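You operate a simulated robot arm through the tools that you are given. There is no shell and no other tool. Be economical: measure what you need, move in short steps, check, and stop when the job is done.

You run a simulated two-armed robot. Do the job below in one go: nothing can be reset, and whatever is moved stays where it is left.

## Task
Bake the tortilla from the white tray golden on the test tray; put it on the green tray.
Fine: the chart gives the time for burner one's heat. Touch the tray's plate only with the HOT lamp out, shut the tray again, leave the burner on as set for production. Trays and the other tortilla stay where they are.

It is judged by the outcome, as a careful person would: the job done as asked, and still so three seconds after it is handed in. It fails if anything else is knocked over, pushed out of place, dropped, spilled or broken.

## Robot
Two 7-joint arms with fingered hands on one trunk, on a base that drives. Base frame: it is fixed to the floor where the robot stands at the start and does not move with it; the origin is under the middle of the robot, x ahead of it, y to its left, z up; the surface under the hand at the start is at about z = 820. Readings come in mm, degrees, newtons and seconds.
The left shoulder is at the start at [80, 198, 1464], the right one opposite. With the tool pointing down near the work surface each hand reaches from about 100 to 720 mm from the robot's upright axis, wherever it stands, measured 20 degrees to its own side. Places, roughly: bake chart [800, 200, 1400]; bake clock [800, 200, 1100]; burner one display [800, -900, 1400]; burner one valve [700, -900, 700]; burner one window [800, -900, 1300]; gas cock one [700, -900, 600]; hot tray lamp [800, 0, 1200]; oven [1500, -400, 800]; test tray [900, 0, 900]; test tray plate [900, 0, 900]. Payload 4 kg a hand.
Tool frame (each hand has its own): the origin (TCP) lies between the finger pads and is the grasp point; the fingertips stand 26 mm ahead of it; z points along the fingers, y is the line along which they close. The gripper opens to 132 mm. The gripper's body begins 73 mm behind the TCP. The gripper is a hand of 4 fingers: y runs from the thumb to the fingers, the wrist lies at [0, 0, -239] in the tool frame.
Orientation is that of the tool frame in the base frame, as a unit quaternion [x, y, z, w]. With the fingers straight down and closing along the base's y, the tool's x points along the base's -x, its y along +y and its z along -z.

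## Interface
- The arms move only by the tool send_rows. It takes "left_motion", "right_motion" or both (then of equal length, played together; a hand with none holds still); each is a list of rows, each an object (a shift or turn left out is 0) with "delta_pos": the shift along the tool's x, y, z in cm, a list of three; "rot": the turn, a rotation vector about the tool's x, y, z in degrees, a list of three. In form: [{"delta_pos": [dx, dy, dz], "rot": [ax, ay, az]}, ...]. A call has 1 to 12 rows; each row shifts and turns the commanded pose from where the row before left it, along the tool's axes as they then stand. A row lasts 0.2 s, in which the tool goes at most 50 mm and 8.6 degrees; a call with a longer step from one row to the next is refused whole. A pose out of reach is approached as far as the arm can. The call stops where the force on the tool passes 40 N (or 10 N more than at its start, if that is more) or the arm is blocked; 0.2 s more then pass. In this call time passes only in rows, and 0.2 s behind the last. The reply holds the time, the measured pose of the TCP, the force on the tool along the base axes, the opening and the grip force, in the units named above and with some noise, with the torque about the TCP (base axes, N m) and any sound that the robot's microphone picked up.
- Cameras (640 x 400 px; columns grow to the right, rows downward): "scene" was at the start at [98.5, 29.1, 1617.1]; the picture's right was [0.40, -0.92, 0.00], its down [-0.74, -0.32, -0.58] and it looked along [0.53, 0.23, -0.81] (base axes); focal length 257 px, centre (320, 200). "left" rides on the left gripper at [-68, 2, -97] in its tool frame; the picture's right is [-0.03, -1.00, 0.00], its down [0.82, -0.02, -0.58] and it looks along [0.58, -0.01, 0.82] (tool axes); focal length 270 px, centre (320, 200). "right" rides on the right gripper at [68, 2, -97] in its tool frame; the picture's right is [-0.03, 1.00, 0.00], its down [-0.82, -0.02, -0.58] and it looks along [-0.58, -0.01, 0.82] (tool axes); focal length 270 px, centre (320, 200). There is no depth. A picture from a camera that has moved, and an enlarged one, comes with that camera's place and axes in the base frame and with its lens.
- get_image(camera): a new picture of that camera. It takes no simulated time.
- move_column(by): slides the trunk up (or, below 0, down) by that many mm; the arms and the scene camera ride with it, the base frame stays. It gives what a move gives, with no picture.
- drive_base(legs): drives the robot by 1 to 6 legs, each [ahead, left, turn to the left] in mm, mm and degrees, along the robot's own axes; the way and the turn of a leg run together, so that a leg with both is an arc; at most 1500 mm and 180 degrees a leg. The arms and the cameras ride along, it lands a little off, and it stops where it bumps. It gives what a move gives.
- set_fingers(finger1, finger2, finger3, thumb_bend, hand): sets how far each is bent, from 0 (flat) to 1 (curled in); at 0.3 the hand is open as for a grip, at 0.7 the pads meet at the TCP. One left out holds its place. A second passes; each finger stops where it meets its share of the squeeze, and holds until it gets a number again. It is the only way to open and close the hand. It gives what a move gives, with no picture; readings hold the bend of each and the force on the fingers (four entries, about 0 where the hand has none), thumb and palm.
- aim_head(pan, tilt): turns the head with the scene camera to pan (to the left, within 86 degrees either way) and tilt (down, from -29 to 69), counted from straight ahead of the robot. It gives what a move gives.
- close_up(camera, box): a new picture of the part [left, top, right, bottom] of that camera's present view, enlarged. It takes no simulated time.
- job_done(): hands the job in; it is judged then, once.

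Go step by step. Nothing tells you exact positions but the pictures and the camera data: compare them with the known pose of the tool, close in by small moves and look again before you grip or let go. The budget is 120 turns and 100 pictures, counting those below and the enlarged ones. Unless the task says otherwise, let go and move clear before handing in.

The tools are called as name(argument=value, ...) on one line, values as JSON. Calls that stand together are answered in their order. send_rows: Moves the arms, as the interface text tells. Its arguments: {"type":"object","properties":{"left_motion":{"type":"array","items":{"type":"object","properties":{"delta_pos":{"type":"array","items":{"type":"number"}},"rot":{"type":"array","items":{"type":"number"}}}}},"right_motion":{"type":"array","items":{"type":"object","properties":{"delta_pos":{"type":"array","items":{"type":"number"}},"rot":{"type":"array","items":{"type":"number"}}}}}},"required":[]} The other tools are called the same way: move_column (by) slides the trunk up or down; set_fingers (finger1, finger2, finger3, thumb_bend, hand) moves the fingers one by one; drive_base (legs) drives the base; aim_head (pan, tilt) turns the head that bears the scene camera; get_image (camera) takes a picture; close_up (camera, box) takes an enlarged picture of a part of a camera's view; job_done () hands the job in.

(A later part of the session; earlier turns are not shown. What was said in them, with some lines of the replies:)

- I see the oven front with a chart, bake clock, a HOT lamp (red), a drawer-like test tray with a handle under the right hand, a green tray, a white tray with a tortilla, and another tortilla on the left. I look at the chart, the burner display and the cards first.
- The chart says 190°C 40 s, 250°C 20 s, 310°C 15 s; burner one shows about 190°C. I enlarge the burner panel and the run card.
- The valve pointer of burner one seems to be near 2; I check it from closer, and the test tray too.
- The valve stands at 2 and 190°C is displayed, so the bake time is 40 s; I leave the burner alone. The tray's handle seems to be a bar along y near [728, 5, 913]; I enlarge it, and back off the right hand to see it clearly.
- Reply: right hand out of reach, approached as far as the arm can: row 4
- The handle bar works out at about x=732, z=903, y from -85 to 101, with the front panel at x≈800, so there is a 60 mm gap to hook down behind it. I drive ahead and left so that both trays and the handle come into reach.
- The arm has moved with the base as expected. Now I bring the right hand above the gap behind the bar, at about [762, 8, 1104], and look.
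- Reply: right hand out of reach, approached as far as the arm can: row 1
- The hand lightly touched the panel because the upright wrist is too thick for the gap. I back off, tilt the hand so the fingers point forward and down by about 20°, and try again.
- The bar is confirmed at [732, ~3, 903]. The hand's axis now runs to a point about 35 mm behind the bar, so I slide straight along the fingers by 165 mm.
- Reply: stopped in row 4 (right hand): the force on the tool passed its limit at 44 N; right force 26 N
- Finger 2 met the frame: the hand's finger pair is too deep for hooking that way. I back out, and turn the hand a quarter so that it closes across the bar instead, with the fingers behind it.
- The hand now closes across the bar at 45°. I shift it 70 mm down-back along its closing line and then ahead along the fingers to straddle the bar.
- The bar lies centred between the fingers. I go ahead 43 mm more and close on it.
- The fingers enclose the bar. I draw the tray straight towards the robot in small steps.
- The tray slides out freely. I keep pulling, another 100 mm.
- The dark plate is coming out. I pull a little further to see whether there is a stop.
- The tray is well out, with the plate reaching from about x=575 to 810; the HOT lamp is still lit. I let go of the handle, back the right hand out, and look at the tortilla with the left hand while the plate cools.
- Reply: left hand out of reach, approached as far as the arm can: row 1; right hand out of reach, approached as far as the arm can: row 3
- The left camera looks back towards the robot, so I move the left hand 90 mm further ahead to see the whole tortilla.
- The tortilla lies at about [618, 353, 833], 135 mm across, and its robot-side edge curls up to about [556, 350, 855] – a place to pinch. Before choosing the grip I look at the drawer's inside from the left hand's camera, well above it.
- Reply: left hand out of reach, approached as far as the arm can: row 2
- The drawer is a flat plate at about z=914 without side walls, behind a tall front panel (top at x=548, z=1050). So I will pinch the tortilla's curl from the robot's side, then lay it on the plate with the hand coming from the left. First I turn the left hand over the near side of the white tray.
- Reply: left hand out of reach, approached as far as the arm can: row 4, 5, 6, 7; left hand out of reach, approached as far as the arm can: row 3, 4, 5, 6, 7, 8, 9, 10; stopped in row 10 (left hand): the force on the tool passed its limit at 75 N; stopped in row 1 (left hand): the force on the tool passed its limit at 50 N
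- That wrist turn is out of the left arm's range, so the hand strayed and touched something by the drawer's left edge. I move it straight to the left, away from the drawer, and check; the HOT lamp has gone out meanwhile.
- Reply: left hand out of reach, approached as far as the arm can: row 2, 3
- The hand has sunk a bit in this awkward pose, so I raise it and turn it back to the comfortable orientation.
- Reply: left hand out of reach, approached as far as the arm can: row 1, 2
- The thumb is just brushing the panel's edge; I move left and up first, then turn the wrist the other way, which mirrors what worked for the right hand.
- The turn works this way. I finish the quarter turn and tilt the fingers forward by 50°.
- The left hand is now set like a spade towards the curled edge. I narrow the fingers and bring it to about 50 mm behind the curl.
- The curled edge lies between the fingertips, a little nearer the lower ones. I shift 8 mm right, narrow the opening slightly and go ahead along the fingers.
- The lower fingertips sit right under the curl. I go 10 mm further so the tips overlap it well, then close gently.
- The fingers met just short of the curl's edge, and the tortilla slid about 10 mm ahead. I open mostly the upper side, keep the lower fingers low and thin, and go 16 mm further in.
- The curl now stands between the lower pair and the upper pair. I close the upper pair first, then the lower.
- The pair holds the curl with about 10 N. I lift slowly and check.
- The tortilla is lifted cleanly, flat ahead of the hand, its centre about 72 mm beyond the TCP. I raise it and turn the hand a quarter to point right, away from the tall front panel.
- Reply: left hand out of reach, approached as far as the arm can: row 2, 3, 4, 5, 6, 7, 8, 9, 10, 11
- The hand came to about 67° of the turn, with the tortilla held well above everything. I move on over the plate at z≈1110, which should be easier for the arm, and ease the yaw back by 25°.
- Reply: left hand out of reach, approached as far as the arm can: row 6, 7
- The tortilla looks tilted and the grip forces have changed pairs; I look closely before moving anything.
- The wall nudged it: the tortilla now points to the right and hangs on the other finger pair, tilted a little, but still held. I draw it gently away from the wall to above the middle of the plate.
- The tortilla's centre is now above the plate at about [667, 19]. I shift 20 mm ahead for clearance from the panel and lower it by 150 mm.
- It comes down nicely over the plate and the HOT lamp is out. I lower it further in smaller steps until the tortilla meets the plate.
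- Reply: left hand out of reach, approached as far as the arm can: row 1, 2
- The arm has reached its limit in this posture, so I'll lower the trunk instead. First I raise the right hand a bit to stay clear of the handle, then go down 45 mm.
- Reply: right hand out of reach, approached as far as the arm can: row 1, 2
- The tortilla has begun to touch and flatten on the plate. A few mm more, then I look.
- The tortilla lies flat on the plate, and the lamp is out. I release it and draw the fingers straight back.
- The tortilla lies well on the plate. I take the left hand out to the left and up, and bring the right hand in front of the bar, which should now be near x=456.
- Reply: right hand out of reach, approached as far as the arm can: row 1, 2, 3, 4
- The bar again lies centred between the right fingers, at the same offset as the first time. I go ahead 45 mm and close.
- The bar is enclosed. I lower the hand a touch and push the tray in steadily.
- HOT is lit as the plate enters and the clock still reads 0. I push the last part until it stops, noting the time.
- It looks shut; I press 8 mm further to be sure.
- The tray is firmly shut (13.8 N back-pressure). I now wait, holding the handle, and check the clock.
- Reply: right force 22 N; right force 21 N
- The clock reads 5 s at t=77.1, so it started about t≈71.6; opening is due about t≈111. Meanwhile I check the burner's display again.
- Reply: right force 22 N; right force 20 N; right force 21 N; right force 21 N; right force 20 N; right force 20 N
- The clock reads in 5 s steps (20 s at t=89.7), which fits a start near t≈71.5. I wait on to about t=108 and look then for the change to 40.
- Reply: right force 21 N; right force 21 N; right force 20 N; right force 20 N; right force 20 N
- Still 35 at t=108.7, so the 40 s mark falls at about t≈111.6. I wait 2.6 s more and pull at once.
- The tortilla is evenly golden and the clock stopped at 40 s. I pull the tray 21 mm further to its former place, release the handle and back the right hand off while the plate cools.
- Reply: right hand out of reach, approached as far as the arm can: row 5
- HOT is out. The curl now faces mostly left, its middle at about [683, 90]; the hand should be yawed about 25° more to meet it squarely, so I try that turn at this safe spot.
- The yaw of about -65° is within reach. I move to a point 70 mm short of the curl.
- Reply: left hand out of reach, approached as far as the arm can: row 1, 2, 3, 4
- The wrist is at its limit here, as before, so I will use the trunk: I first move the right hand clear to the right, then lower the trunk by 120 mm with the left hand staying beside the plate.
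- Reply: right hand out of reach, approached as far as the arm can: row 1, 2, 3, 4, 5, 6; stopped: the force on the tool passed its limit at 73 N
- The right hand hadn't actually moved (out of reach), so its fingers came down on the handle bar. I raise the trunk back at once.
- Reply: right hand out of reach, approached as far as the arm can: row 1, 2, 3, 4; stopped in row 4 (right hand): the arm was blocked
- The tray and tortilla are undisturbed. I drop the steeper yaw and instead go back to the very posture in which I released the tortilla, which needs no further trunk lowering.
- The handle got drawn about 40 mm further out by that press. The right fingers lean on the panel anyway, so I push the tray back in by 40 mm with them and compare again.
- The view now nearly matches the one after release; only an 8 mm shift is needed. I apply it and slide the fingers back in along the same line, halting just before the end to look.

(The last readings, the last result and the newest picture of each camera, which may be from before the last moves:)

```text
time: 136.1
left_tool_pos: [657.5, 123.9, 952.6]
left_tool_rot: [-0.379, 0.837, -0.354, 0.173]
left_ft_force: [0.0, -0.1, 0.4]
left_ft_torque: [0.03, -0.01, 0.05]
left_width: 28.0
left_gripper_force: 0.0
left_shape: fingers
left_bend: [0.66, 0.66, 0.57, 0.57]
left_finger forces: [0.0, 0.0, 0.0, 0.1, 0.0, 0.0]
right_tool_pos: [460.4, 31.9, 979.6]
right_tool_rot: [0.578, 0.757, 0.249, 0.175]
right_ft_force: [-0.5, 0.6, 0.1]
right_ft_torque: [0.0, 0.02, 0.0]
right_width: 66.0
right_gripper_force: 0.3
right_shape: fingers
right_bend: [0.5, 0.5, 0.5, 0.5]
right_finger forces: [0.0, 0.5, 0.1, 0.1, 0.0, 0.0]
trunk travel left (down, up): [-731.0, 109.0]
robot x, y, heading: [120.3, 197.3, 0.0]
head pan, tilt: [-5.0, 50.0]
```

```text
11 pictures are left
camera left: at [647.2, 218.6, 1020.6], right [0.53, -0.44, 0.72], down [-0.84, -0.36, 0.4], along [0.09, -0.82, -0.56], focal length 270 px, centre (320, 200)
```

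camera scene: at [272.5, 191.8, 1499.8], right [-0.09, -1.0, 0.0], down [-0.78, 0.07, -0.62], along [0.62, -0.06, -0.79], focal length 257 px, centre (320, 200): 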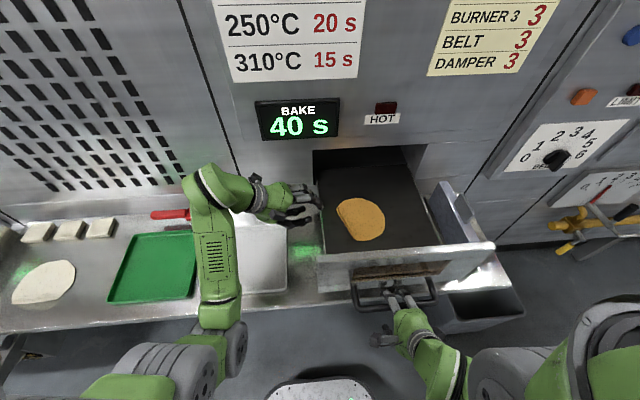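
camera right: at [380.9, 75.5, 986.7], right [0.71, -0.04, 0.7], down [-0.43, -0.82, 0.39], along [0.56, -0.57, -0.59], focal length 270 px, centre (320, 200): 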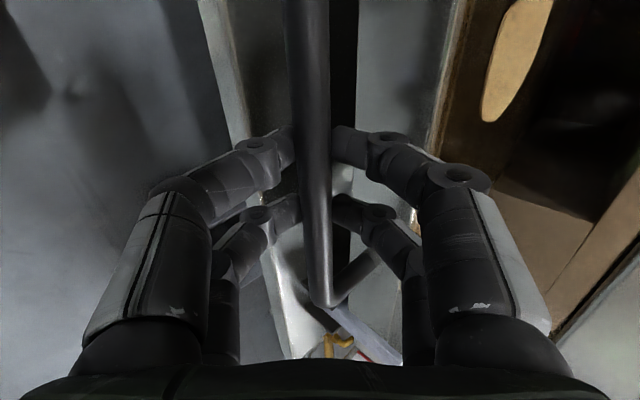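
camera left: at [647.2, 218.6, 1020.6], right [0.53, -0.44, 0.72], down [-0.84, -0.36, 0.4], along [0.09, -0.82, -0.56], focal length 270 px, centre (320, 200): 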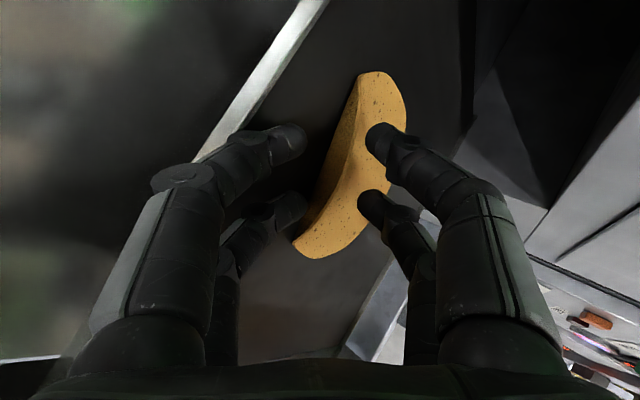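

The curl lies between both finger pairs. I go 13 mm further and close, upper pair first.

send_rows(left_motion=[{"delta_pos": [0, 0, 0.7]}, {"delta_pos": [0, 0, 0.6]}, {}])

set_fingers(hand="left", finger1=0.68, finger2=0.68, finger3=0.68, thumb_bend=0.68)

set_fingers(hand="left", finger1=0.76, finger2=0.76, finger3=0.76, thumb_bend=0.76)

close_up(camera="left", box=[200, 50, 440, 260])

```text
time: 136.9
left_tool_pos: [664.4, 116.7, 946.5]
left_tool_rot: [-0.379, 0.837, -0.354, 0.174]
left_ft_force: [0.1, 2.5, 6.9]
left_ft_torque: [0.11, 0.12, -0.03]
left_width: 26.6
left_gripper_force: 3.4
left_shape: fingers
left_bend: [0.67, 0.68, 0.57, 0.57]
left_finger forces: [2.3, 4.0, 0.0, 0.0, 0.1, 0.1]
right_tool_pos: [459.7, 32.1, 980.3]
right_tool_rot: [0.578, 0.757, 0.251, 0.176]
right_ft_force: [-0.3, 0.3, -0.5]
right_ft_torque: [0.0, -0.02, 0.07]
right_width: 65.9
right_gripper_force: 0.1
right_shape: fingers
right_bend: [0.5, 0.5, 0.5, 0.5]
right_finger forces: [0.0, 0.0, 0.1, 0.0, 0.0, 0.1]
trunk travel left (down, up): [-731.0, 109.0]
robot x, y, heading: [120.9, 198.3, 0.1]
head pan, tilt: [-5.0, 50.0]
```

```text
time: 137.9
left_tool_pos: [663.5, 116.5, 945.7]
left_tool_rot: [-0.379, 0.837, -0.354, 0.173]
left_ft_force: [-0.1, 0.9, 2.6]
left_ft_torque: [0.03, 0.04, -0.02]
left_width: 7.2
left_gripper_force: 1.3
left_shape: fingers
left_bend: [0.68, 0.69, 0.68, 0.68]
left_finger forces: [0.7, 2.1, 0.1, 0.1, 0.3, 0.0]
right_tool_pos: [460.0, 30.9, 979.0]
right_tool_rot: [0.578, 0.757, 0.25, 0.175]
right_ft_force: [0.1, 1.4, -0.4]
right_ft_torque: [-0.02, -0.02, -0.03]
right_width: 66.0
right_gripper_force: 0.1
right_shape: fingers
right_bend: [0.5, 0.5, 0.5, 0.5]
right_finger forces: [0.0, 0.0, 0.1, 0.0, 0.1, 0.0]
trunk travel left (down, up): [-731.0, 109.0]
robot x, y, heading: [122.0, 197.9, 0.1]
head pan, tilt: [-5.0, 50.0]
```

```text
time: 138.9
left_tool_pos: [664.8, 117.0, 945.3]
left_tool_rot: [-0.38, 0.837, -0.355, 0.173]
left_ft_force: [0.6, -0.8, 2.5]
left_ft_torque: [-0.01, -0.06, 0.04]
left_width: 0.0
left_gripper_force: 7.0
left_shape: fingers
left_bend: [0.74, 0.73, 0.73, 0.72]
left_finger forces: [0.0, 8.4, 6.1, 0.1, 0.1, 0.0]
right_tool_pos: [460.1, 31.4, 979.2]
right_tool_rot: [0.579, 0.757, 0.25, 0.174]
right_ft_force: [-0.4, 0.5, -0.4]
right_ft_torque: [-0.03, 0.02, 0.02]
right_width: 65.9
right_gripper_force: 0.0
right_shape: fingers
right_bend: [0.5, 0.5, 0.5, 0.5]
right_finger forces: [0.0, 0.1, 0.0, 0.0, 0.0, 0.1]
trunk travel left (down, up): [-731.0, 109.0]
robot x, y, heading: [116.8, 198.4, 0.0]
head pan, tilt: [-5.0, 50.0]
```

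```text
1.90 times, centred on (320, 155) of left
camera zoom: at [653.6, 212.7, 1012.9], right [0.53, -0.44, 0.72], down [-0.84, -0.36, 0.4], along [0.09, -0.82, -0.56], focal length 515 px, centre (320, 286)
```

zoom: 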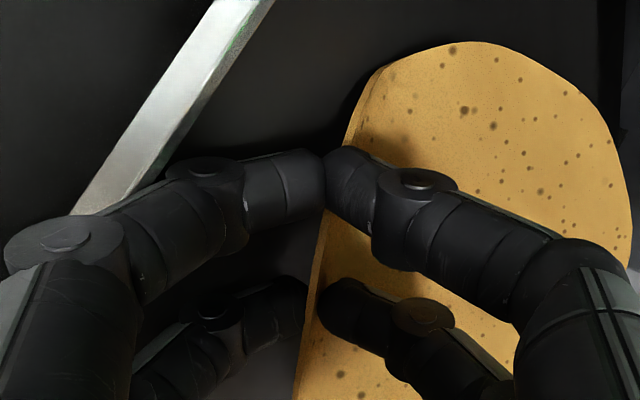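

The far pair holds the curl firmly. I lift it straight up, slowly, and back the right hand off the panel.

send_rows(left_motion=[{"delta_pos": [0, -0.7, -0.7]}, {"delta_pos": [0, -1.4, -1.4]}, {"delta_pos": [0, -2.2, -2.1]}, {"delta_pos": [0, -2.2, -2.1]}, {"delta_pos": [0, -2.2, -2.1]}, {"delta_pos": [0, -2.2, -2.1]}, {}], right_motion=[{"delta_pos": [0.27, -0.79, -0.55]}, {"delta_pos": [0.27, -0.79, -0.55]}, {"delta_pos": [0.27, -0.79, -0.55]}, {}, {}, {}, {}])

get_image(camera="scene")

```text
time: 140.5
left_tool_pos: [660.7, 115.9, 1096.4]
left_tool_rot: [-0.379, 0.837, -0.354, 0.173]
left_ft_force: [0.5, -0.7, -0.3]
left_ft_torque: [0.01, 0.01, -0.02]
left_width: 0.0
left_gripper_force: 6.4
left_shape: fingers
left_bend: [0.74, 0.74, 0.73, 0.73]
left_finger forces: [0.0, 6.4, 6.2, 0.0, 0.0, 0.1]
right_tool_pos: [431.2, 31.1, 978.8]
right_tool_rot: [0.579, 0.757, 0.25, 0.174]
right_ft_force: [0.3, 0.9, 0.5]
right_ft_torque: [0.03, 0.01, 0.0]
right_width: 65.8
right_gripper_force: 0.0
right_shape: fingers
right_bend: [0.5, 0.5, 0.5, 0.5]
right_finger forces: [0.0, 0.0, 0.1, 0.0, 0.0, 0.0]
trunk travel left (down, up): [-731.0, 109.0]
robot x, y, heading: [117.0, 194.9, 0.1]
head pan, tilt: [-5.0, 50.0]
```

```text
9 pictures are left
camera scene: at [229.6, 190.1, 1579.2], right [-0.09, -1.0, 0.0], down [-0.76, 0.07, -0.64], along [0.64, -0.06, -0.77], focal length 257 px, centre (320, 200)
```

scene: 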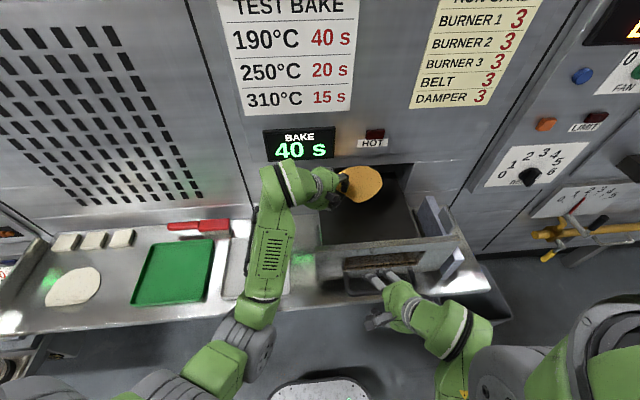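

Lifted safely, still golden. The green tray spans x 510–709, y 515–697, so I drive left by 250 mm and then carry the tortilla the rest with the arm.

drive_base(legs=[[0, 250, 0]])

send_rows(left_motion=[{"delta_pos": [-1.0, 1.3, -1.3]}, {"delta_pos": [-1.2, 1.8, -1.8]}, {"delta_pos": [-1.2, 1.8, -1.8]}, {"delta_pos": [-1.2, 1.8, -1.8]}])

```text
time: 142.3
left_tool_pos: [660.7, 359.1, 1097.0]
left_tool_rot: [-0.376, 0.839, -0.353, 0.172]
left_ft_force: [0.4, -1.1, 0.0]
left_ft_torque: [0.03, 0.01, 0.0]
left_width: 0.0
left_gripper_force: 6.5
left_shape: fingers
left_bend: [0.74, 0.74, 0.73, 0.73]
left_finger forces: [0.1, 6.4, 6.2, 0.0, 0.0, 0.0]
right_tool_pos: [429.8, 276.1, 977.5]
right_tool_rot: [0.581, 0.755, 0.25, 0.174]
right_ft_force: [-0.1, -0.2, 0.5]
right_ft_torque: [0.02, 0.0, 0.01]
right_width: 65.7
right_gripper_force: 0.1
right_shape: fingers
right_bend: [0.5, 0.5, 0.5, 0.5]
right_finger forces: [0.0, 0.0, 0.0, 0.0, 0.0, 0.0]
trunk travel left (down, up): [-731.0, 109.0]
robot x, y, heading: [123.0, 444.1, -0.3]
head pan, tilt: [-5.0, 50.0]
```

```text
time: 143.3
left_tool_pos: [619.7, 459.6, 1095.6]
left_tool_rot: [-0.375, 0.838, -0.356, 0.172]
left_ft_force: [0.1, 0.5, 0.0]
left_ft_torque: [0.01, -0.02, -0.02]
left_width: 0.1
left_gripper_force: 6.6
left_shape: fingers
left_bend: [0.74, 0.74, 0.73, 0.73]
left_finger forces: [0.0, 6.4, 6.2, 0.0, 0.1, 0.0]
right_tool_pos: [428.7, 279.1, 979.6]
right_tool_rot: [0.581, 0.755, 0.25, 0.176]
right_ft_force: [0.4, -0.2, 0.3]
right_ft_torque: [-0.03, 0.03, -0.02]
right_width: 66.1
right_gripper_force: 0.1
right_shape: fingers
right_bend: [0.5, 0.5, 0.5, 0.5]
right_finger forces: [0.0, 0.1, 0.0, 0.0, 0.1, 0.1]
trunk travel left (down, up): [-731.0, 109.0]
robot x, y, heading: [120.2, 445.5, -0.3]
head pan, tilt: [-5.0, 50.0]
```

The carry works smoothly. I turn the hand back to point ahead (as at the first pick-up, where it can reach low) and move above the green tray.

send_rows(left_motion=[{"rot": [-0.17, -5.8, -5.5]}, {"rot": [-0.17, -5.8, -5.5]}, {"rot": [-0.17, -5.8, -5.5]}, {"rot": [-0.17, -5.8, -5.5]}, {"rot": [-0.17, -5.8, -5.5]}, {}])

send_rows(left_motion=[{"delta_pos": [-3.0, 1.2, -1.2]}, {"delta_pos": [-3.7, 1.3, -1.36]}, {"delta_pos": [-3.7, 1.3, -1.36]}, {"delta_pos": [-3.7, 1.3, -1.36]}, {"delta_pos": [-3.7, 1.3, -1.36]}, {}])

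aim_head(pan=20, tilt=55)

get_image(camera="scene")

```text
time: 144.7
left_tool_pos: [618.4, 458.5, 1096.0]
left_tool_rot: [-0.64, 0.66, -0.274, 0.283]
left_ft_force: [0.6, 0.4, 0.0]
left_ft_torque: [0.02, 0.05, -0.02]
left_width: 0.1
left_gripper_force: 6.2
left_shape: fingers
left_bend: [0.74, 0.74, 0.73, 0.73]
left_finger forces: [0.0, 6.4, 6.2, 0.0, 0.0, 0.0]
right_tool_pos: [429.6, 278.3, 978.4]
right_tool_rot: [0.58, 0.756, 0.249, 0.175]
right_ft_force: [-0.9, -0.2, -0.3]
right_ft_torque: [0.0, 0.01, -0.01]
right_width: 65.7
right_gripper_force: 0.1
right_shape: fingers
right_bend: [0.5, 0.5, 0.5, 0.5]
right_finger forces: [0.1, 0.0, 0.0, 0.0, 0.0, 0.1]
trunk travel left (down, up): [-731.0, 109.0]
robot x, y, heading: [120.6, 447.2, -0.3]
head pan, tilt: [-5.0, 50.0]
```

```text
time: 146.1
left_tool_pos: [530.7, 637.6, 1098.7]
left_tool_rot: [-0.64, 0.659, -0.274, 0.284]
left_ft_force: [-0.3, -0.8, -0.2]
left_ft_torque: [0.0, 0.04, -0.02]
left_width: 0.1
left_gripper_force: 6.2
left_shape: fingers
left_bend: [0.74, 0.74, 0.73, 0.73]
left_finger forces: [0.0, 6.4, 6.2, 0.0, 0.1, 0.0]
right_tool_pos: [429.8, 277.3, 979.4]
right_tool_rot: [0.581, 0.755, 0.249, 0.175]
right_ft_force: [0.2, -0.5, 0.9]
right_ft_torque: [0.03, -0.03, -0.01]
right_width: 66.0
right_gripper_force: 0.1
right_shape: fingers
right_bend: [0.5, 0.5, 0.5, 0.5]
right_finger forces: [0.0, 0.0, 0.0, 0.0, 0.0, 0.0]
trunk travel left (down, up): [-731.0, 109.0]
robot x, y, heading: [122.3, 449.9, -0.5]
head pan, tilt: [-5.0, 50.0]
```

```text
time: 147.0
left_tool_pos: [529.6, 636.7, 1098.4]
left_tool_rot: [-0.639, 0.66, -0.274, 0.283]
left_ft_force: [0.3, 0.0, -1.2]
left_ft_torque: [-0.01, -0.01, 0.02]
left_width: 0.0
left_gripper_force: 6.1
left_shape: fingers
left_bend: [0.74, 0.74, 0.73, 0.73]
left_finger forces: [0.1, 6.4, 6.2, 0.0, 0.1, 0.0]
right_tool_pos: [430.5, 277.9, 978.1]
right_tool_rot: [0.58, 0.755, 0.25, 0.176]
right_ft_force: [-0.8, -0.3, 0.1]
right_ft_torque: [0.01, -0.01, 0.01]
right_width: 66.1
right_gripper_force: 0.0
right_shape: fingers
right_bend: [0.5, 0.5, 0.5, 0.5]
right_finger forces: [0.1, 0.0, 0.0, 0.0, 0.1, 0.1]
trunk travel left (down, up): [-731.0, 109.0]
robot x, y, heading: [122.2, 447.9, -0.3]
head pan, tilt: [20.0, 55.0]
```

```text
8 pictures are left
camera scene: at [220.7, 470.5, 1572.8], right [0.34, -0.94, 0.0], down [-0.77, -0.27, -0.57], along [0.54, 0.19, -0.82], focal length 257 px, centre (320, 200)
```

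scene: 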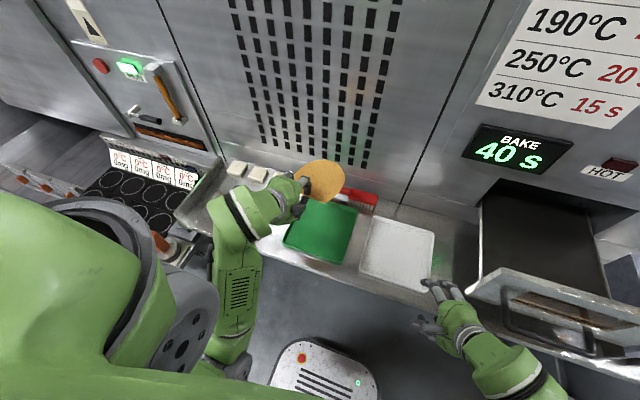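

The tortilla hangs right over the green tray (centre about [612, 600] against the tray's [603, 600]). I lower it to about 40 mm above.

send_rows(left_motion=[{"delta_pos": [0, 2.6, 1.6]}, {"delta_pos": [0, 2.9, 2.75]}, {"delta_pos": [0, 2.9, 2.75]}, {"delta_pos": [0, 2.9, 2.75]}, {"delta_pos": [0, 2.9, 2.75]}, {}])

close_up(camera="scene", box=[240, 150, 400, 290])

```text
time: 148.4
left_tool_pos: [524.4, 645.0, 907.8]
left_tool_rot: [-0.641, 0.658, -0.274, 0.283]
left_ft_force: [-0.1, 0.0, 0.4]
left_ft_torque: [-0.05, 0.0, 0.01]
left_width: 0.0
left_gripper_force: 6.2
left_shape: fingers
left_bend: [0.74, 0.74, 0.73, 0.73]
left_finger forces: [0.1, 6.2, 6.1, 0.0, 0.0, 0.0]
right_tool_pos: [429.8, 278.5, 979.9]
right_tool_rot: [0.581, 0.755, 0.25, 0.175]
right_ft_force: [-0.5, 0.3, -0.7]
right_ft_torque: [0.0, 0.0, -0.01]
right_width: 66.0
right_gripper_force: 0.0
right_shape: fingers
right_bend: [0.5, 0.5, 0.5, 0.5]
right_finger forces: [0.1, 0.1, 0.0, 0.0, 0.1, 0.0]
trunk travel left (down, up): [-731.0, 109.0]
robot x, y, heading: [121.4, 448.2, 0.0]
head pan, tilt: [20.0, 55.0]
```

```text
2.86 times, centred on (320, 220) of scene
camera zoom: at [220.9, 470.4, 1572.8], right [0.34, -0.94, 0.0], down [-0.77, -0.28, -0.57], along [0.54, 0.19, -0.82], focal length 735 px, centre (320, 143)
```

zoom: 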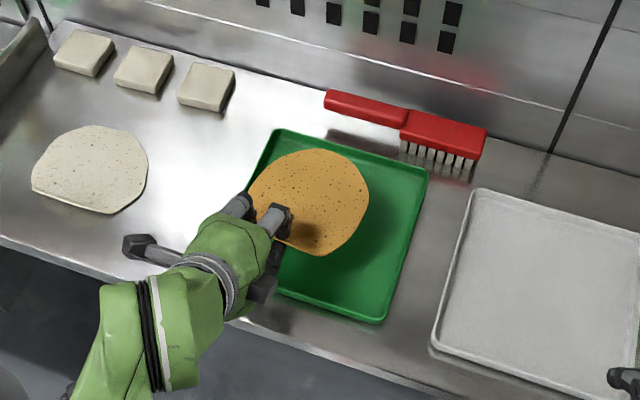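

It is well placed; I shift 18 mm right to centre it and lower until it rests.

send_rows(left_motion=[{"delta_pos": [1.8, 1.0, 0.95]}, {"delta_pos": [0, 1.0, 0.95]}, {"delta_pos": [0, 0.9, 0.85]}, {}])

close_up(camera="scene", box=[260, 170, 380, 280])

```text
time: 149.4
left_tool_pos: [524.2, 627.5, 868.8]
left_tool_rot: [-0.64, 0.659, -0.275, 0.283]
left_ft_force: [-1.3, -0.9, 4.6]
left_ft_torque: [-0.07, 0.15, -0.02]
left_width: 0.0
left_gripper_force: 9.5
left_shape: fingers
left_bend: [0.74, 0.74, 0.73, 0.73]
left_finger forces: [0.1, 12.0, 7.4, 0.0, 0.0, 0.0]
right_tool_pos: [428.8, 278.3, 979.3]
right_tool_rot: [0.58, 0.756, 0.25, 0.175]
right_ft_force: [0.3, 0.1, -0.2]
right_ft_torque: [-0.02, -0.01, -0.01]
right_width: 66.0
right_gripper_force: 0.0
right_shape: fingers
right_bend: [0.5, 0.5, 0.5, 0.5]
right_finger forces: [0.0, 0.0, 0.0, 0.1, 0.0, 0.0]
trunk travel left (down, up): [-731.0, 109.0]
robot x, y, heading: [119.6, 447.5, -0.4]
head pan, tilt: [20.0, 55.0]
```

```text
3.64 times, centred on (320, 225) of scene
camera zoom: at [220.1, 470.3, 1572.9], right [0.34, -0.94, 0.0], down [-0.77, -0.28, -0.57], along [0.54, 0.19, -0.82], focal length 936 px, centre (320, 109)
```

zoom: 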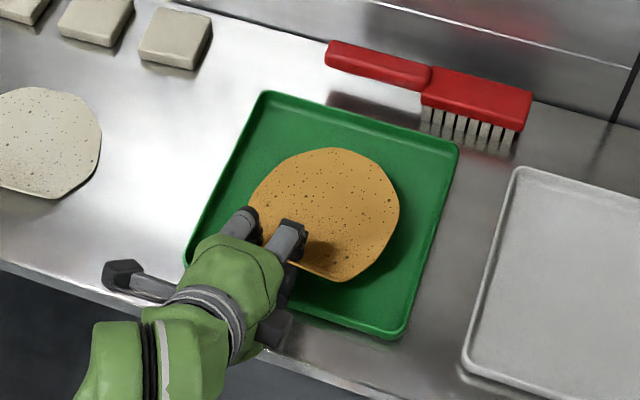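

The tortilla is resting on the green tray. I open the fingers and draw straight back.

set_fingers(hand="left", finger1=0.68, finger2=0.68, finger3=0.58, thumb_bend=0.58)

send_rows(left_motion=[{"delta_pos": [0, 0, -1]}, {"delta_pos": [0, 0, -2]}, {"delta_pos": [0, 0, -3]}, {"delta_pos": [0, -0.5, -3]}, {"delta_pos": [0, -2, -3]}, {}])

get_image(camera="scene")

```text
time: 150.4
left_tool_pos: [524.8, 625.6, 868.0]
left_tool_rot: [-0.639, 0.66, -0.275, 0.283]
left_ft_force: [-0.9, 0.6, 6.1]
left_ft_torque: [-0.04, 0.15, 0.0]
left_width: 22.3
left_gripper_force: 3.0
left_shape: fingers
left_bend: [0.7, 0.7, 0.57, 0.57]
left_finger forces: [2.5, 4.2, 0.0, 0.1, 0.0, 0.1]
right_tool_pos: [430.2, 278.3, 978.7]
right_tool_rot: [0.58, 0.756, 0.249, 0.175]
right_ft_force: [-0.7, -0.6, -0.3]
right_ft_torque: [0.03, -0.01, -0.02]
right_width: 65.9
right_gripper_force: 0.0
right_shape: fingers
right_bend: [0.5, 0.5, 0.5, 0.5]
right_finger forces: [0.0, 0.0, 0.0, 0.0, 0.0, 0.1]
trunk travel left (down, up): [-731.0, 109.0]
robot x, y, heading: [122.9, 446.9, -0.2]
head pan, tilt: [20.0, 55.0]
```

```text
time: 151.8
left_tool_pos: [453.4, 625.2, 969.4]
left_tool_rot: [-0.64, 0.66, -0.274, 0.283]
left_ft_force: [0.2, 0.0, -1.4]
left_ft_torque: [0.02, 0.0, 0.05]
left_width: 24.6
left_gripper_force: 0.0
left_shape: fingers
left_bend: [0.68, 0.68, 0.57, 0.57]
left_finger forces: [0.0, 0.0, 0.0, 0.0, 0.0, 0.0]
right_tool_pos: [429.5, 278.0, 978.6]
right_tool_rot: [0.58, 0.755, 0.249, 0.175]
right_ft_force: [0.2, -0.2, -0.4]
right_ft_torque: [0.01, 0.0, -0.01]
right_width: 66.1
right_gripper_force: 0.2
right_shape: fingers
right_bend: [0.5, 0.5, 0.5, 0.5]
right_finger forces: [0.0, 0.0, 0.1, 0.0, 0.1, 0.0]
trunk travel left (down, up): [-731.0, 109.0]
robot x, y, heading: [121.9, 450.0, -0.3]
head pan, tilt: [20.0, 55.0]
```

```text
5 pictures are left
camera scene: at [220.8, 470.3, 1572.8], right [0.34, -0.94, 0.0], down [-0.77, -0.28, -0.57], along [0.54, 0.19, -0.82], focal length 257 px, centre (320, 200)
```

scene: 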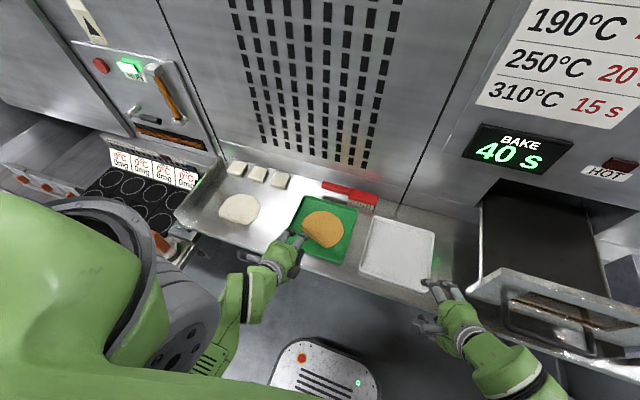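

The golden tortilla lies in the green tray. Now I raise the left hand and drive back right (and 50 mm back for room) to shut the test tray with the right hand.

send_rows(left_motion=[{"delta_pos": [0, -2.9, -2.75]}, {"delta_pos": [0, -2.9, -2.75]}, {}])

drive_base(legs=[[-50, 0, 0], [0, -250, 0]])

set_fingers(hand="right", finger1=0.74, finger2=0.74, finger3=0.74, thumb_bend=0.74)

```text
time: 152.6
left_tool_pos: [459.0, 622.1, 1048.3]
left_tool_rot: [-0.64, 0.66, -0.273, 0.282]
left_ft_force: [1.0, 1.1, -0.9]
left_ft_torque: [-0.03, 0.0, -0.01]
left_width: 24.8
left_gripper_force: 0.2
left_shape: fingers
left_bend: [0.68, 0.68, 0.57, 0.57]
left_finger forces: [0.0, 0.0, 0.1, 0.0, 0.0, 0.0]
left hand out of reach, approached as far as the arm can: row 2
right_tool_pos: [430.0, 278.2, 978.8]
right_tool_rot: [0.581, 0.755, 0.249, 0.175]
right_ft_force: [0.8, 0.0, -0.3]
right_ft_torque: [-0.02, -0.03, 0.05]
right_width: 66.1
right_gripper_force: 0.0
right_shape: fingers
right_bend: [0.5, 0.5, 0.5, 0.5]
right_finger forces: [0.1, 0.1, 0.0, 0.1, 0.0, 0.0]
trunk travel left (down, up): [-731.0, 109.0]
robot x, y, heading: [121.0, 446.7, -0.4]
head pan, tilt: [20.0, 55.0]
```

```text
time: 155.0
left_tool_pos: [407.6, 375.4, 1048.1]
left_tool_rot: [-0.641, 0.659, -0.275, 0.282]
left_ft_force: [0.1, 0.1, 0.2]
left_ft_torque: [-0.02, 0.0, -0.01]
left_width: 24.6
left_gripper_force: 0.1
left_shape: fingers
left_bend: [0.68, 0.68, 0.57, 0.57]
left_finger forces: [0.0, 0.0, 0.0, 0.1, 0.0, 0.0]
right_tool_pos: [379.3, 31.4, 979.4]
right_tool_rot: [0.58, 0.755, 0.249, 0.176]
right_ft_force: [0.6, 0.6, -0.2]
right_ft_torque: [0.0, -0.04, -0.01]
right_width: 65.9
right_gripper_force: 0.0
right_shape: fingers
right_bend: [0.5, 0.5, 0.5, 0.5]
right_finger forces: [0.0, 0.1, 0.0, 0.1, 0.0, 0.0]
trunk travel left (down, up): [-731.0, 109.0]
robot x, y, heading: [68.0, 195.1, -0.4]
head pan, tilt: [20.0, 55.0]
```

```text
time: 156.0
left_tool_pos: [407.5, 371.9, 1048.9]
left_tool_rot: [-0.64, 0.659, -0.275, 0.283]
left_ft_force: [0.8, -0.2, 0.3]
left_ft_torque: [-0.01, 0.02, -0.03]
left_width: 24.8
left_gripper_force: 0.2
left_shape: fingers
left_bend: [0.68, 0.68, 0.57, 0.57]
left_finger forces: [0.0, 0.0, 0.0, 0.0, 0.1, 0.0]
right_tool_pos: [380.2, 28.8, 978.6]
right_tool_rot: [0.579, 0.756, 0.249, 0.175]
right_ft_force: [-0.1, 0.6, 0.1]
right_ft_torque: [0.0, -0.01, -0.04]
right_width: 0.1
right_gripper_force: 0.1
right_shape: fingers
right_bend: [0.72, 0.73, 0.73, 0.72]
right_finger forces: [0.0, 0.0, 0.0, 0.1, 0.0, 0.0]
trunk travel left (down, up): [-731.0, 109.0]
robot x, y, heading: [69.8, 194.7, -0.4]
head pan, tilt: [20.0, 55.0]
```

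The right fist is closed in front of the handle. I lower it to the bar's height, just short of touching.

send_rows(right_motion=[{"delta_pos": [-1.07, -0.57, 3.0]}, {"delta_pos": [-1.07, -0.57, 3.0]}, {"delta_pos": [-1.07, -0.57, 3.0]}, {}])

get_image(camera="right")

```text
time: 157.2
left_tool_pos: [423.0, 371.3, 1050.5]
left_tool_rot: [-0.643, 0.662, -0.268, 0.278]
left_ft_force: [0.6, 0.5, -0.2]
left_ft_torque: [0.03, 0.0, 0.03]
left_width: 24.5
left_gripper_force: 0.1
left_shape: fingers
left_bend: [0.68, 0.68, 0.57, 0.57]
left_finger forces: [0.1, 0.0, 0.1, 0.0, 0.0, 0.1]
right_tool_pos: [366.6, 38.6, 886.9]
right_tool_rot: [0.582, 0.781, 0.208, 0.089]
right_ft_force: [0.5, 0.3, 0.1]
right_ft_torque: [0.02, 0.01, 0.02]
right_width: 0.0
right_gripper_force: 0.1
right_shape: fingers
right_bend: [0.72, 0.73, 0.73, 0.72]
right_finger forces: [0.0, 0.0, 0.0, 0.0, 0.1, 0.0]
right hand out of reach, approached as far as the arm can: row 2, 3
trunk travel left (down, up): [-731.0, 109.0]
robot x, y, heading: [69.0, 196.7, -0.2]
head pan, tilt: [20.0, 55.0]
stopped in row 4 (right hand): the arm was blocked; the commanded pose is now the measured one
```

```text
4 pictures are left
camera right: at [310.8, 81.0, 982.7], right [0.88, 0.21, 0.42], down [0.01, -0.9, 0.43], along [0.47, -0.37, -0.8], focal length 270 px, centre (320, 200)
```

right: 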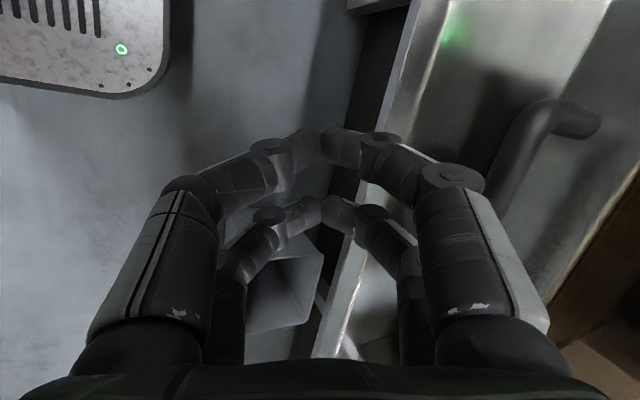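

The arm is cramped so close to the body. I lift the hand, drive back 150 mm for room, and will then push with the hand well out in front.

send_rows(right_motion=[{"delta_pos": [0, 0, -3]}, {"delta_pos": [0, 0, -4]}, {}])

drive_base(legs=[[-150, 0, 0]])

```text
time: 157.8
left_tool_pos: [403.0, 372.5, 1048.6]
left_tool_rot: [-0.639, 0.66, -0.276, 0.284]
left_ft_force: [1.0, 0.9, 0.0]
left_ft_torque: [0.02, -0.03, -0.03]
left_width: 24.9
left_gripper_force: 0.0
left_shape: fingers
left_bend: [0.68, 0.68, 0.57, 0.57]
left_finger forces: [0.1, 0.0, 0.0, 0.0, 0.0, 0.0]
right_tool_pos: [341.2, 54.1, 967.3]
right_tool_rot: [0.495, 0.827, 0.241, 0.113]
right_ft_force: [0.5, 0.2, -0.3]
right_ft_torque: [0.01, 0.0, 0.01]
right_width: 0.1
right_gripper_force: 0.1
right_shape: fingers
right_bend: [0.72, 0.73, 0.73, 0.72]
right_finger forces: [0.0, 0.0, 0.1, 0.1, 0.0, 0.0]
trunk travel left (down, up): [-731.0, 109.0]
robot x, y, heading: [70.9, 195.9, -0.1]
head pan, tilt: [20.0, 55.0]
stopped in row 3 (right hand): the arm was blocked; the commanded pose is now the measured one
```

```text
time: 159.2
left_tool_pos: [259.1, 371.8, 1048.3]
left_tool_rot: [-0.64, 0.661, -0.273, 0.282]
left_ft_force: [0.4, 0.7, 0.6]
left_ft_torque: [0.01, 0.0, 0.02]
left_width: 24.7
left_gripper_force: 0.0
left_shape: fingers
left_bend: [0.68, 0.68, 0.57, 0.57]
left_finger forces: [0.1, 0.0, 0.1, 0.0, 0.1, 0.0]
right_tool_pos: [195.4, 55.7, 965.7]
right_tool_rot: [0.498, 0.826, 0.238, 0.109]
right_ft_force: [0.0, 0.3, 1.0]
right_ft_torque: [-0.02, 0.01, -0.01]
right_width: 0.1
right_gripper_force: 0.1
right_shape: fingers
right_bend: [0.72, 0.73, 0.73, 0.72]
right_finger forces: [0.0, 0.0, 0.0, 0.1, 0.1, 0.1]
trunk travel left (down, up): [-731.0, 109.0]
robot x, y, heading: [-78.0, 195.7, -0.3]
head pan, tilt: [20.0, 55.0]
```

Now there is room. I bring the right hand forward to in front of the handle, straighten its yaw, and check the pose before lowering.

send_rows(right_motion=[{"delta_pos": [-2.8, 2.9, 1.5]}, {"delta_pos": [-2.8, 2.9, 1.5]}, {"delta_pos": [-2.8, 2.9, 1.5]}, {"delta_pos": [-2.8, 2.9, 1.5]}, {"delta_pos": [-2.8, 2.8, 1.5]}, {"rot": [-0.48, -4.2, 7.2]}, {"rot": [-0.48, -4.2, 7.2]}, {"rot": [-0.48, -4.2, 7.2]}, {}])

```text
time: 159.9
left_tool_pos: [250.7, 372.5, 1056.0]
left_tool_rot: [-0.638, 0.66, -0.276, 0.284]
left_ft_force: [0.5, -0.2, 0.0]
left_ft_torque: [-0.03, 0.02, 0.0]
left_width: 24.4
left_gripper_force: 0.1
left_shape: fingers
left_bend: [0.68, 0.68, 0.57, 0.57]
left_finger forces: [0.0, 0.1, 0.0, 0.0, 0.0, 0.1]
right_tool_pos: [166.3, 60.2, 903.6]
right_tool_rot: [0.515, 0.836, 0.186, -0.029]
right_ft_force: [0.6, -1.0, 0.1]
right_ft_torque: [0.01, 0.02, 0.0]
right_width: 0.1
right_gripper_force: 0.2
right_shape: fingers
right_bend: [0.72, 0.73, 0.73, 0.72]
right_finger forces: [0.0, 0.0, 0.1, 0.0, 0.0, 0.1]
trunk travel left (down, up): [-731.0, 109.0]
robot x, y, heading: [-78.7, 198.8, -0.5]
head pan, tilt: [20.0, 55.0]
stopped in row 3 (right hand): the arm was blocked; the commanded pose is now the measured one
```

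The right arm seems caught in an awkward fold. I take one look at it.

aim_head(pan=-25, tilt=58)

get_image(camera="scene")

```text
time: 161.0
left_tool_pos: [245.3, 374.3, 1058.7]
left_tool_rot: [-0.638, 0.659, -0.278, 0.285]
left_ft_force: [-0.4, 0.4, -0.2]
left_ft_torque: [0.01, 0.03, -0.03]
left_width: 24.7
left_gripper_force: 0.1
left_shape: fingers
left_bend: [0.68, 0.68, 0.57, 0.57]
left_finger forces: [0.0, 0.0, 0.0, 0.0, 0.1, 0.0]
right_tool_pos: [166.5, 60.6, 909.5]
right_tool_rot: [0.514, 0.836, 0.189, -0.019]
right_ft_force: [-0.1, -0.3, 0.6]
right_ft_torque: [-0.02, 0.03, 0.0]
right_width: 0.1
right_gripper_force: 0.0
right_shape: fingers
right_bend: [0.72, 0.73, 0.73, 0.72]
right_finger forces: [0.1, 0.1, 0.0, 0.1, 0.0, 0.0]
trunk travel left (down, up): [-731.0, 109.0]
robot x, y, heading: [-81.5, 201.8, -0.6]
head pan, tilt: [-25.0, 58.0]
```

```text
3 pictures are left
camera scene: at [-3.1, 169.5, 1577.1], right [-0.43, -0.9, 0.0], down [-0.76, 0.36, -0.54], along [0.49, -0.23, -0.84], focal length 257 px, centre (320, 200)
```

scene: 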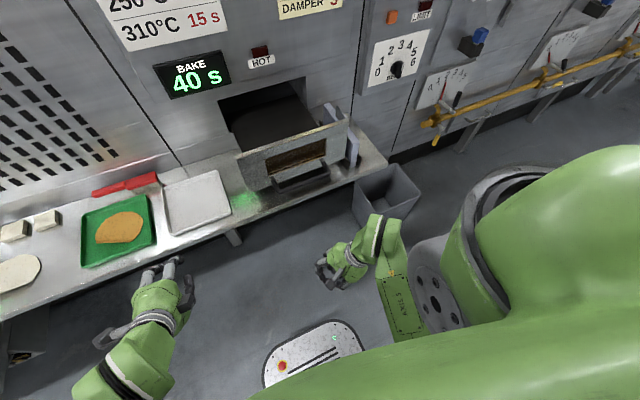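

The right arm is folded tightly against itself, so I leave it there and will shut the tray with the left fist instead. I drive right so that the left hand faces the handle.

drive_base(legs=[[0, -360, 0]])

set_fingers(hand="left", finger1=0.74, finger2=0.74, finger3=0.74, thumb_bend=0.74)

send_rows(left_motion=[{"delta_pos": [0, -2.4, 2.5]}, {"delta_pos": [0, -2.8, 2.9]}, {"delta_pos": [0, -2.8, 2.9]}, {"delta_pos": [0, -2.8, 2.9]}])

```text
time: 163.3
left_tool_pos: [243.2, 14.1, 1058.4]
left_tool_rot: [-0.638, 0.659, -0.278, 0.285]
left_ft_force: [0.2, -0.3, 0.0]
left_ft_torque: [0.02, -0.01, -0.02]
left_width: 24.6
left_gripper_force: 0.0
left_shape: fingers
left_bend: [0.68, 0.68, 0.57, 0.57]
left_finger forces: [0.0, 0.0, 0.0, 0.0, 0.1, 0.1]
right_tool_pos: [164.2, -298.4, 909.7]
right_tool_rot: [0.514, 0.837, 0.188, -0.02]
right_ft_force: [0.6, 0.3, 0.6]
right_ft_torque: [0.03, 0.02, -0.01]
right_width: 0.0
right_gripper_force: 0.1
right_shape: fingers
right_bend: [0.72, 0.73, 0.73, 0.72]
right_finger forces: [0.0, 0.0, 0.0, 0.0, 0.1, 0.0]
trunk travel left (down, up): [-731.0, 109.0]
robot x, y, heading: [-83.8, -165.4, -0.4]
head pan, tilt: [-25.0, 58.0]
```

```text
time: 164.3
left_tool_pos: [248.6, 14.3, 1053.3]
left_tool_rot: [-0.639, 0.66, -0.276, 0.283]
left_ft_force: [-0.2, 0.1, -0.5]
left_ft_torque: [0.02, 0.02, 0.01]
left_width: 0.1
left_gripper_force: 0.0
left_shape: fingers
left_bend: [0.74, 0.73, 0.72, 0.71]
left_finger forces: [0.0, 0.0, 0.0, 0.1, 0.1, 0.0]
right_tool_pos: [161.0, -298.3, 901.3]
right_tool_rot: [0.516, 0.836, 0.184, -0.03]
right_ft_force: [0.2, 0.5, -0.8]
right_ft_torque: [-0.05, 0.0, 0.0]
right_width: 0.1
right_gripper_force: 0.0
right_shape: fingers
right_bend: [0.72, 0.73, 0.73, 0.72]
right_finger forces: [0.0, 0.0, 0.0, 0.0, 0.1, 0.0]
trunk travel left (down, up): [-731.0, 109.0]
robot x, y, heading: [-83.7, -161.7, -0.4]
head pan, tilt: [-25.0, 58.0]
```

```text
time: 165.3
left_tool_pos: [405.8, 9.4, 1056.8]
left_tool_rot: [-0.639, 0.66, -0.276, 0.283]
left_ft_force: [-0.6, 0.2, -0.6]
left_ft_torque: [-0.02, 0.0, -0.01]
left_width: 0.0
left_gripper_force: 0.0
left_shape: fingers
left_bend: [0.74, 0.73, 0.72, 0.71]
left_finger forces: [0.0, 0.1, 0.0, 0.0, 0.1, 0.1]
right_tool_pos: [162.9, -297.7, 901.8]
right_tool_rot: [0.516, 0.836, 0.184, -0.031]
right_ft_force: [0.3, 0.4, 0.0]
right_ft_torque: [-0.01, -0.01, 0.02]
right_width: 0.1
right_gripper_force: 0.0
right_shape: fingers
right_bend: [0.72, 0.73, 0.73, 0.72]
right_finger forces: [0.1, 0.0, 0.1, 0.0, 0.0, 0.0]
trunk travel left (down, up): [-731.0, 109.0]
robot x, y, heading: [-86.1, -158.0, -0.4]
head pan, tilt: [-25.0, 58.0]
```

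The left hand moves freely. I lower the fist in front of the bar.

send_rows(left_motion=[{"delta_pos": [0, 2.9, 2.76]}, {"delta_pos": [0, 2.9, 2.76]}, {"delta_pos": [0, 2.9, 2.76]}, {"delta_pos": [0, 2.9, 2.76]}, {}])

get_image(camera="left")

```text
time: 166.5
left_tool_pos: [405.8, 11.5, 892.0]
left_tool_rot: [-0.639, 0.66, -0.275, 0.283]
left_ft_force: [-0.2, 0.7, -0.3]
left_ft_torque: [0.0, 0.01, 0.01]
left_width: 0.0
left_gripper_force: 0.0
left_shape: fingers
left_bend: [0.74, 0.73, 0.72, 0.71]
left_finger forces: [0.0, 0.0, 0.1, 0.1, 0.0, 0.0]
right_tool_pos: [162.7, -297.4, 902.5]
right_tool_rot: [0.515, 0.836, 0.184, -0.032]
right_ft_force: [-0.1, 0.0, -0.3]
right_ft_torque: [0.0, -0.03, 0.01]
right_width: 0.2
right_gripper_force: 0.1
right_shape: fingers
right_bend: [0.72, 0.73, 0.73, 0.72]
right_finger forces: [0.0, 0.0, 0.0, 0.0, 0.0, 0.1]
trunk travel left (down, up): [-731.0, 109.0]
robot x, y, heading: [-84.7, -163.7, -0.3]
head pan, tilt: [-25.0, 58.0]
```

```text
2 pictures are left
camera left: at [336.0, 79.5, 959.9], right [0.69, 0.0, 0.73], down [-0.42, -0.82, 0.4], along [0.59, -0.58, -0.56], focal length 270 px, centre (320, 200)
```

left: 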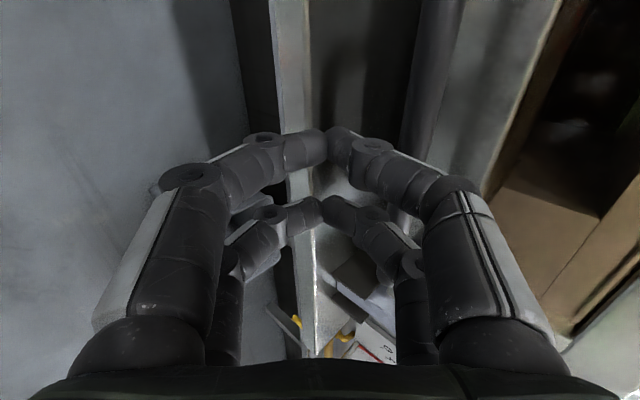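

The bar stands just ahead of the fist, at about x=480. I push the tray in steadily.

send_rows(left_motion=[{"delta_pos": [0, -1.4, 1.45]}, {"delta_pos": [0, -1.4, 1.45]}, {"delta_pos": [0, -1.6, 1.65]}, {"delta_pos": [0, -1.6, 1.65]}, {"delta_pos": [0, -1.6, 1.65]}, {"delta_pos": [0, -1.6, 1.65]}, {"delta_pos": [0, -1.6, 1.65]}, {"delta_pos": [0, -1.6, 1.65]}, {"delta_pos": [0, -1.6, 1.65]}, {"delta_pos": [0, -1.6, 1.65]}])

```text
time: 168.7
left_tool_pos: [631.8, 9.3, 897.1]
left_tool_rot: [-0.639, 0.66, -0.275, 0.283]
left_ft_force: [-0.1, -0.4, -1.0]
left_ft_torque: [0.01, 0.04, -0.03]
left_width: 0.0
left_gripper_force: 0.0
left_shape: fingers
left_bend: [0.74, 0.73, 0.73, 0.71]
left_finger forces: [0.1, 0.0, 0.0, 0.0, 0.0, 0.0]
right_tool_pos: [162.8, -296.8, 901.1]
right_tool_rot: [0.517, 0.836, 0.183, -0.03]
right_ft_force: [0.2, 1.2, 0.5]
right_ft_torque: [0.0, 0.02, 0.02]
right_width: 0.1
right_gripper_force: 0.0
right_shape: fingers
right_bend: [0.72, 0.73, 0.73, 0.72]
right_finger forces: [0.0, 0.1, 0.0, 0.1, 0.0, 0.0]
trunk travel left (down, up): [-731.0, 109.0]
robot x, y, heading: [-84.5, -161.3, -0.2]
head pan, tilt: [-25.0, 58.0]
```

The push goes on smoothly. I continue in smaller steps until it stops.

send_rows(left_motion=[{"delta_pos": [0, -1.03, 1.09]}, {"delta_pos": [0, -1.03, 1.09]}, {"delta_pos": [0, -1.03, 1.09]}, {"delta_pos": [0, -0.69, 0.72]}, {"delta_pos": [0, -0.69, 0.72]}, {"delta_pos": [0, -0.69, 0.72]}])

```text
time: 170.1
left_tool_pos: [701.8, 7.1, 898.2]
left_tool_rot: [-0.639, 0.66, -0.277, 0.283]
left_ft_force: [-27.7, -2.3, 14.3]
left_ft_torque: [-0.25, -0.53, -0.19]
left_width: 0.2
left_gripper_force: 20.0
left_shape: fingers
left_bend: [0.74, 0.72, 0.75, 0.72]
left_finger forces: [0.1, 0.0, 23.1, 0.1, 16.7, 0.0]
right_tool_pos: [163.1, -297.9, 905.0]
right_tool_rot: [0.515, 0.836, 0.185, -0.027]
right_ft_force: [0.1, -0.8, -0.2]
right_ft_torque: [0.0, 0.02, 0.0]
right_width: 0.1
right_gripper_force: 0.0
right_shape: fingers
right_bend: [0.72, 0.73, 0.73, 0.72]
right_finger forces: [0.1, 0.0, 0.0, 0.1, 0.0, 0.1]
trunk travel left (down, up): [-731.0, 109.0]
robot x, y, heading: [-89.2, -159.2, -0.4]
head pan, tilt: [-25.0, 58.0]
```

It stopped with 28 N at exactly the expected place, so the tray is shut. I back off and take a look.

send_rows(left_motion=[{"delta_pos": [0, 0.69, -0.72]}, {"delta_pos": [0, 2.0, -2.1]}, {"delta_pos": [0, 2.7, -2.9]}, {"delta_pos": [0, 2.7, -2.9]}, {"delta_pos": [0, 2.7, -2.9]}, {"delta_pos": [0, 2.7, -2.9]}, {}])

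aim_head(pan=18, tilt=42)

get_image(camera="scene")

```text
time: 171.7
left_tool_pos: [507.6, 13.2, 898.7]
left_tool_rot: [-0.639, 0.66, -0.276, 0.283]
left_ft_force: [-0.1, -0.8, 0.9]
left_ft_torque: [0.01, 0.02, -0.01]
left_width: 0.0
left_gripper_force: 0.1
left_shape: fingers
left_bend: [0.74, 0.72, 0.74, 0.71]
left_finger forces: [0.1, 0.0, 0.1, 0.0, 0.0, 0.0]
right_tool_pos: [163.0, -297.2, 902.2]
right_tool_rot: [0.516, 0.836, 0.183, -0.029]
right_ft_force: [-0.5, -1.2, 0.0]
right_ft_torque: [-0.03, 0.01, 0.01]
right_width: 0.1
right_gripper_force: 0.1
right_shape: fingers
right_bend: [0.72, 0.73, 0.73, 0.72]
right_finger forces: [0.0, 0.0, 0.0, 0.1, 0.0, 0.0]
trunk travel left (down, up): [-731.0, 109.0]
robot x, y, heading: [-84.4, -164.7, -0.6]
head pan, tilt: [-25.0, 58.0]
```

```text
time: 172.8
left_tool_pos: [507.8, 13.1, 898.2]
left_tool_rot: [-0.64, 0.659, -0.276, 0.282]
left_ft_force: [0.8, -0.3, 0.2]
left_ft_torque: [0.01, -0.03, -0.02]
left_width: 0.0
left_gripper_force: 0.1
left_shape: fingers
left_bend: [0.74, 0.72, 0.74, 0.71]
left_finger forces: [0.0, 0.0, 0.0, 0.0, 0.0, 0.0]
right_tool_pos: [163.4, -296.6, 902.8]
right_tool_rot: [0.516, 0.836, 0.183, -0.029]
right_ft_force: [0.1, 0.2, 0.0]
right_ft_torque: [0.01, -0.04, -0.04]
right_width: 0.0
right_gripper_force: 0.1
right_shape: fingers
right_bend: [0.72, 0.73, 0.73, 0.72]
right_finger forces: [0.1, 0.1, 0.0, 0.1, 0.1, 0.1]
trunk travel left (down, up): [-731.0, 109.0]
robot x, y, heading: [-87.7, -157.9, -0.6]
head pan, tilt: [18.0, 42.0]
```

```text
1 pictures are left
camera scene: at [23.3, -133.8, 1594.8], right [0.3, -0.95, 0.0], down [-0.64, -0.2, -0.74], along [0.71, 0.22, -0.67], focal length 257 px, centre (320, 200)
```

scene: 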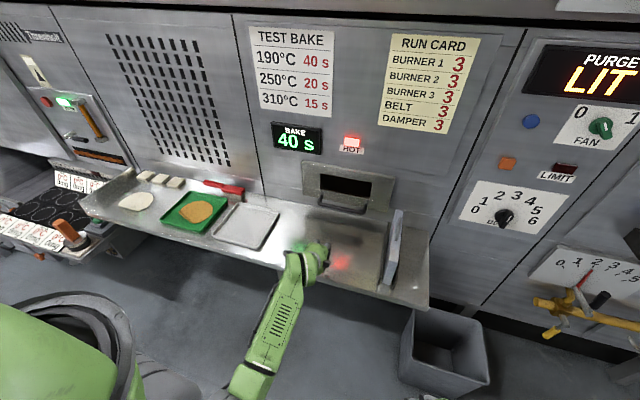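

The tray is shut, the golden tortilla lies in the green tray, the other tortilla and the trays are in place, and the burner is untouched; both hands are clear. I hand the job in.

job_done()

```text
The job is handed in.
```

The tortilla baked for 40 s at 190 °C, came out golden and is on the green tray. The test tray is shut again, and burner one is still lit with its valve at 2. I left the valve at 2 because I read "as set" as its current setting; the run card lists 3 for burner 1.

I touched the plate only with the HOT lamp out. While moving around the open tray, both arms bumped its front panel or handle a few times, once at about 75 N. In the last picture nothing looks out of place.
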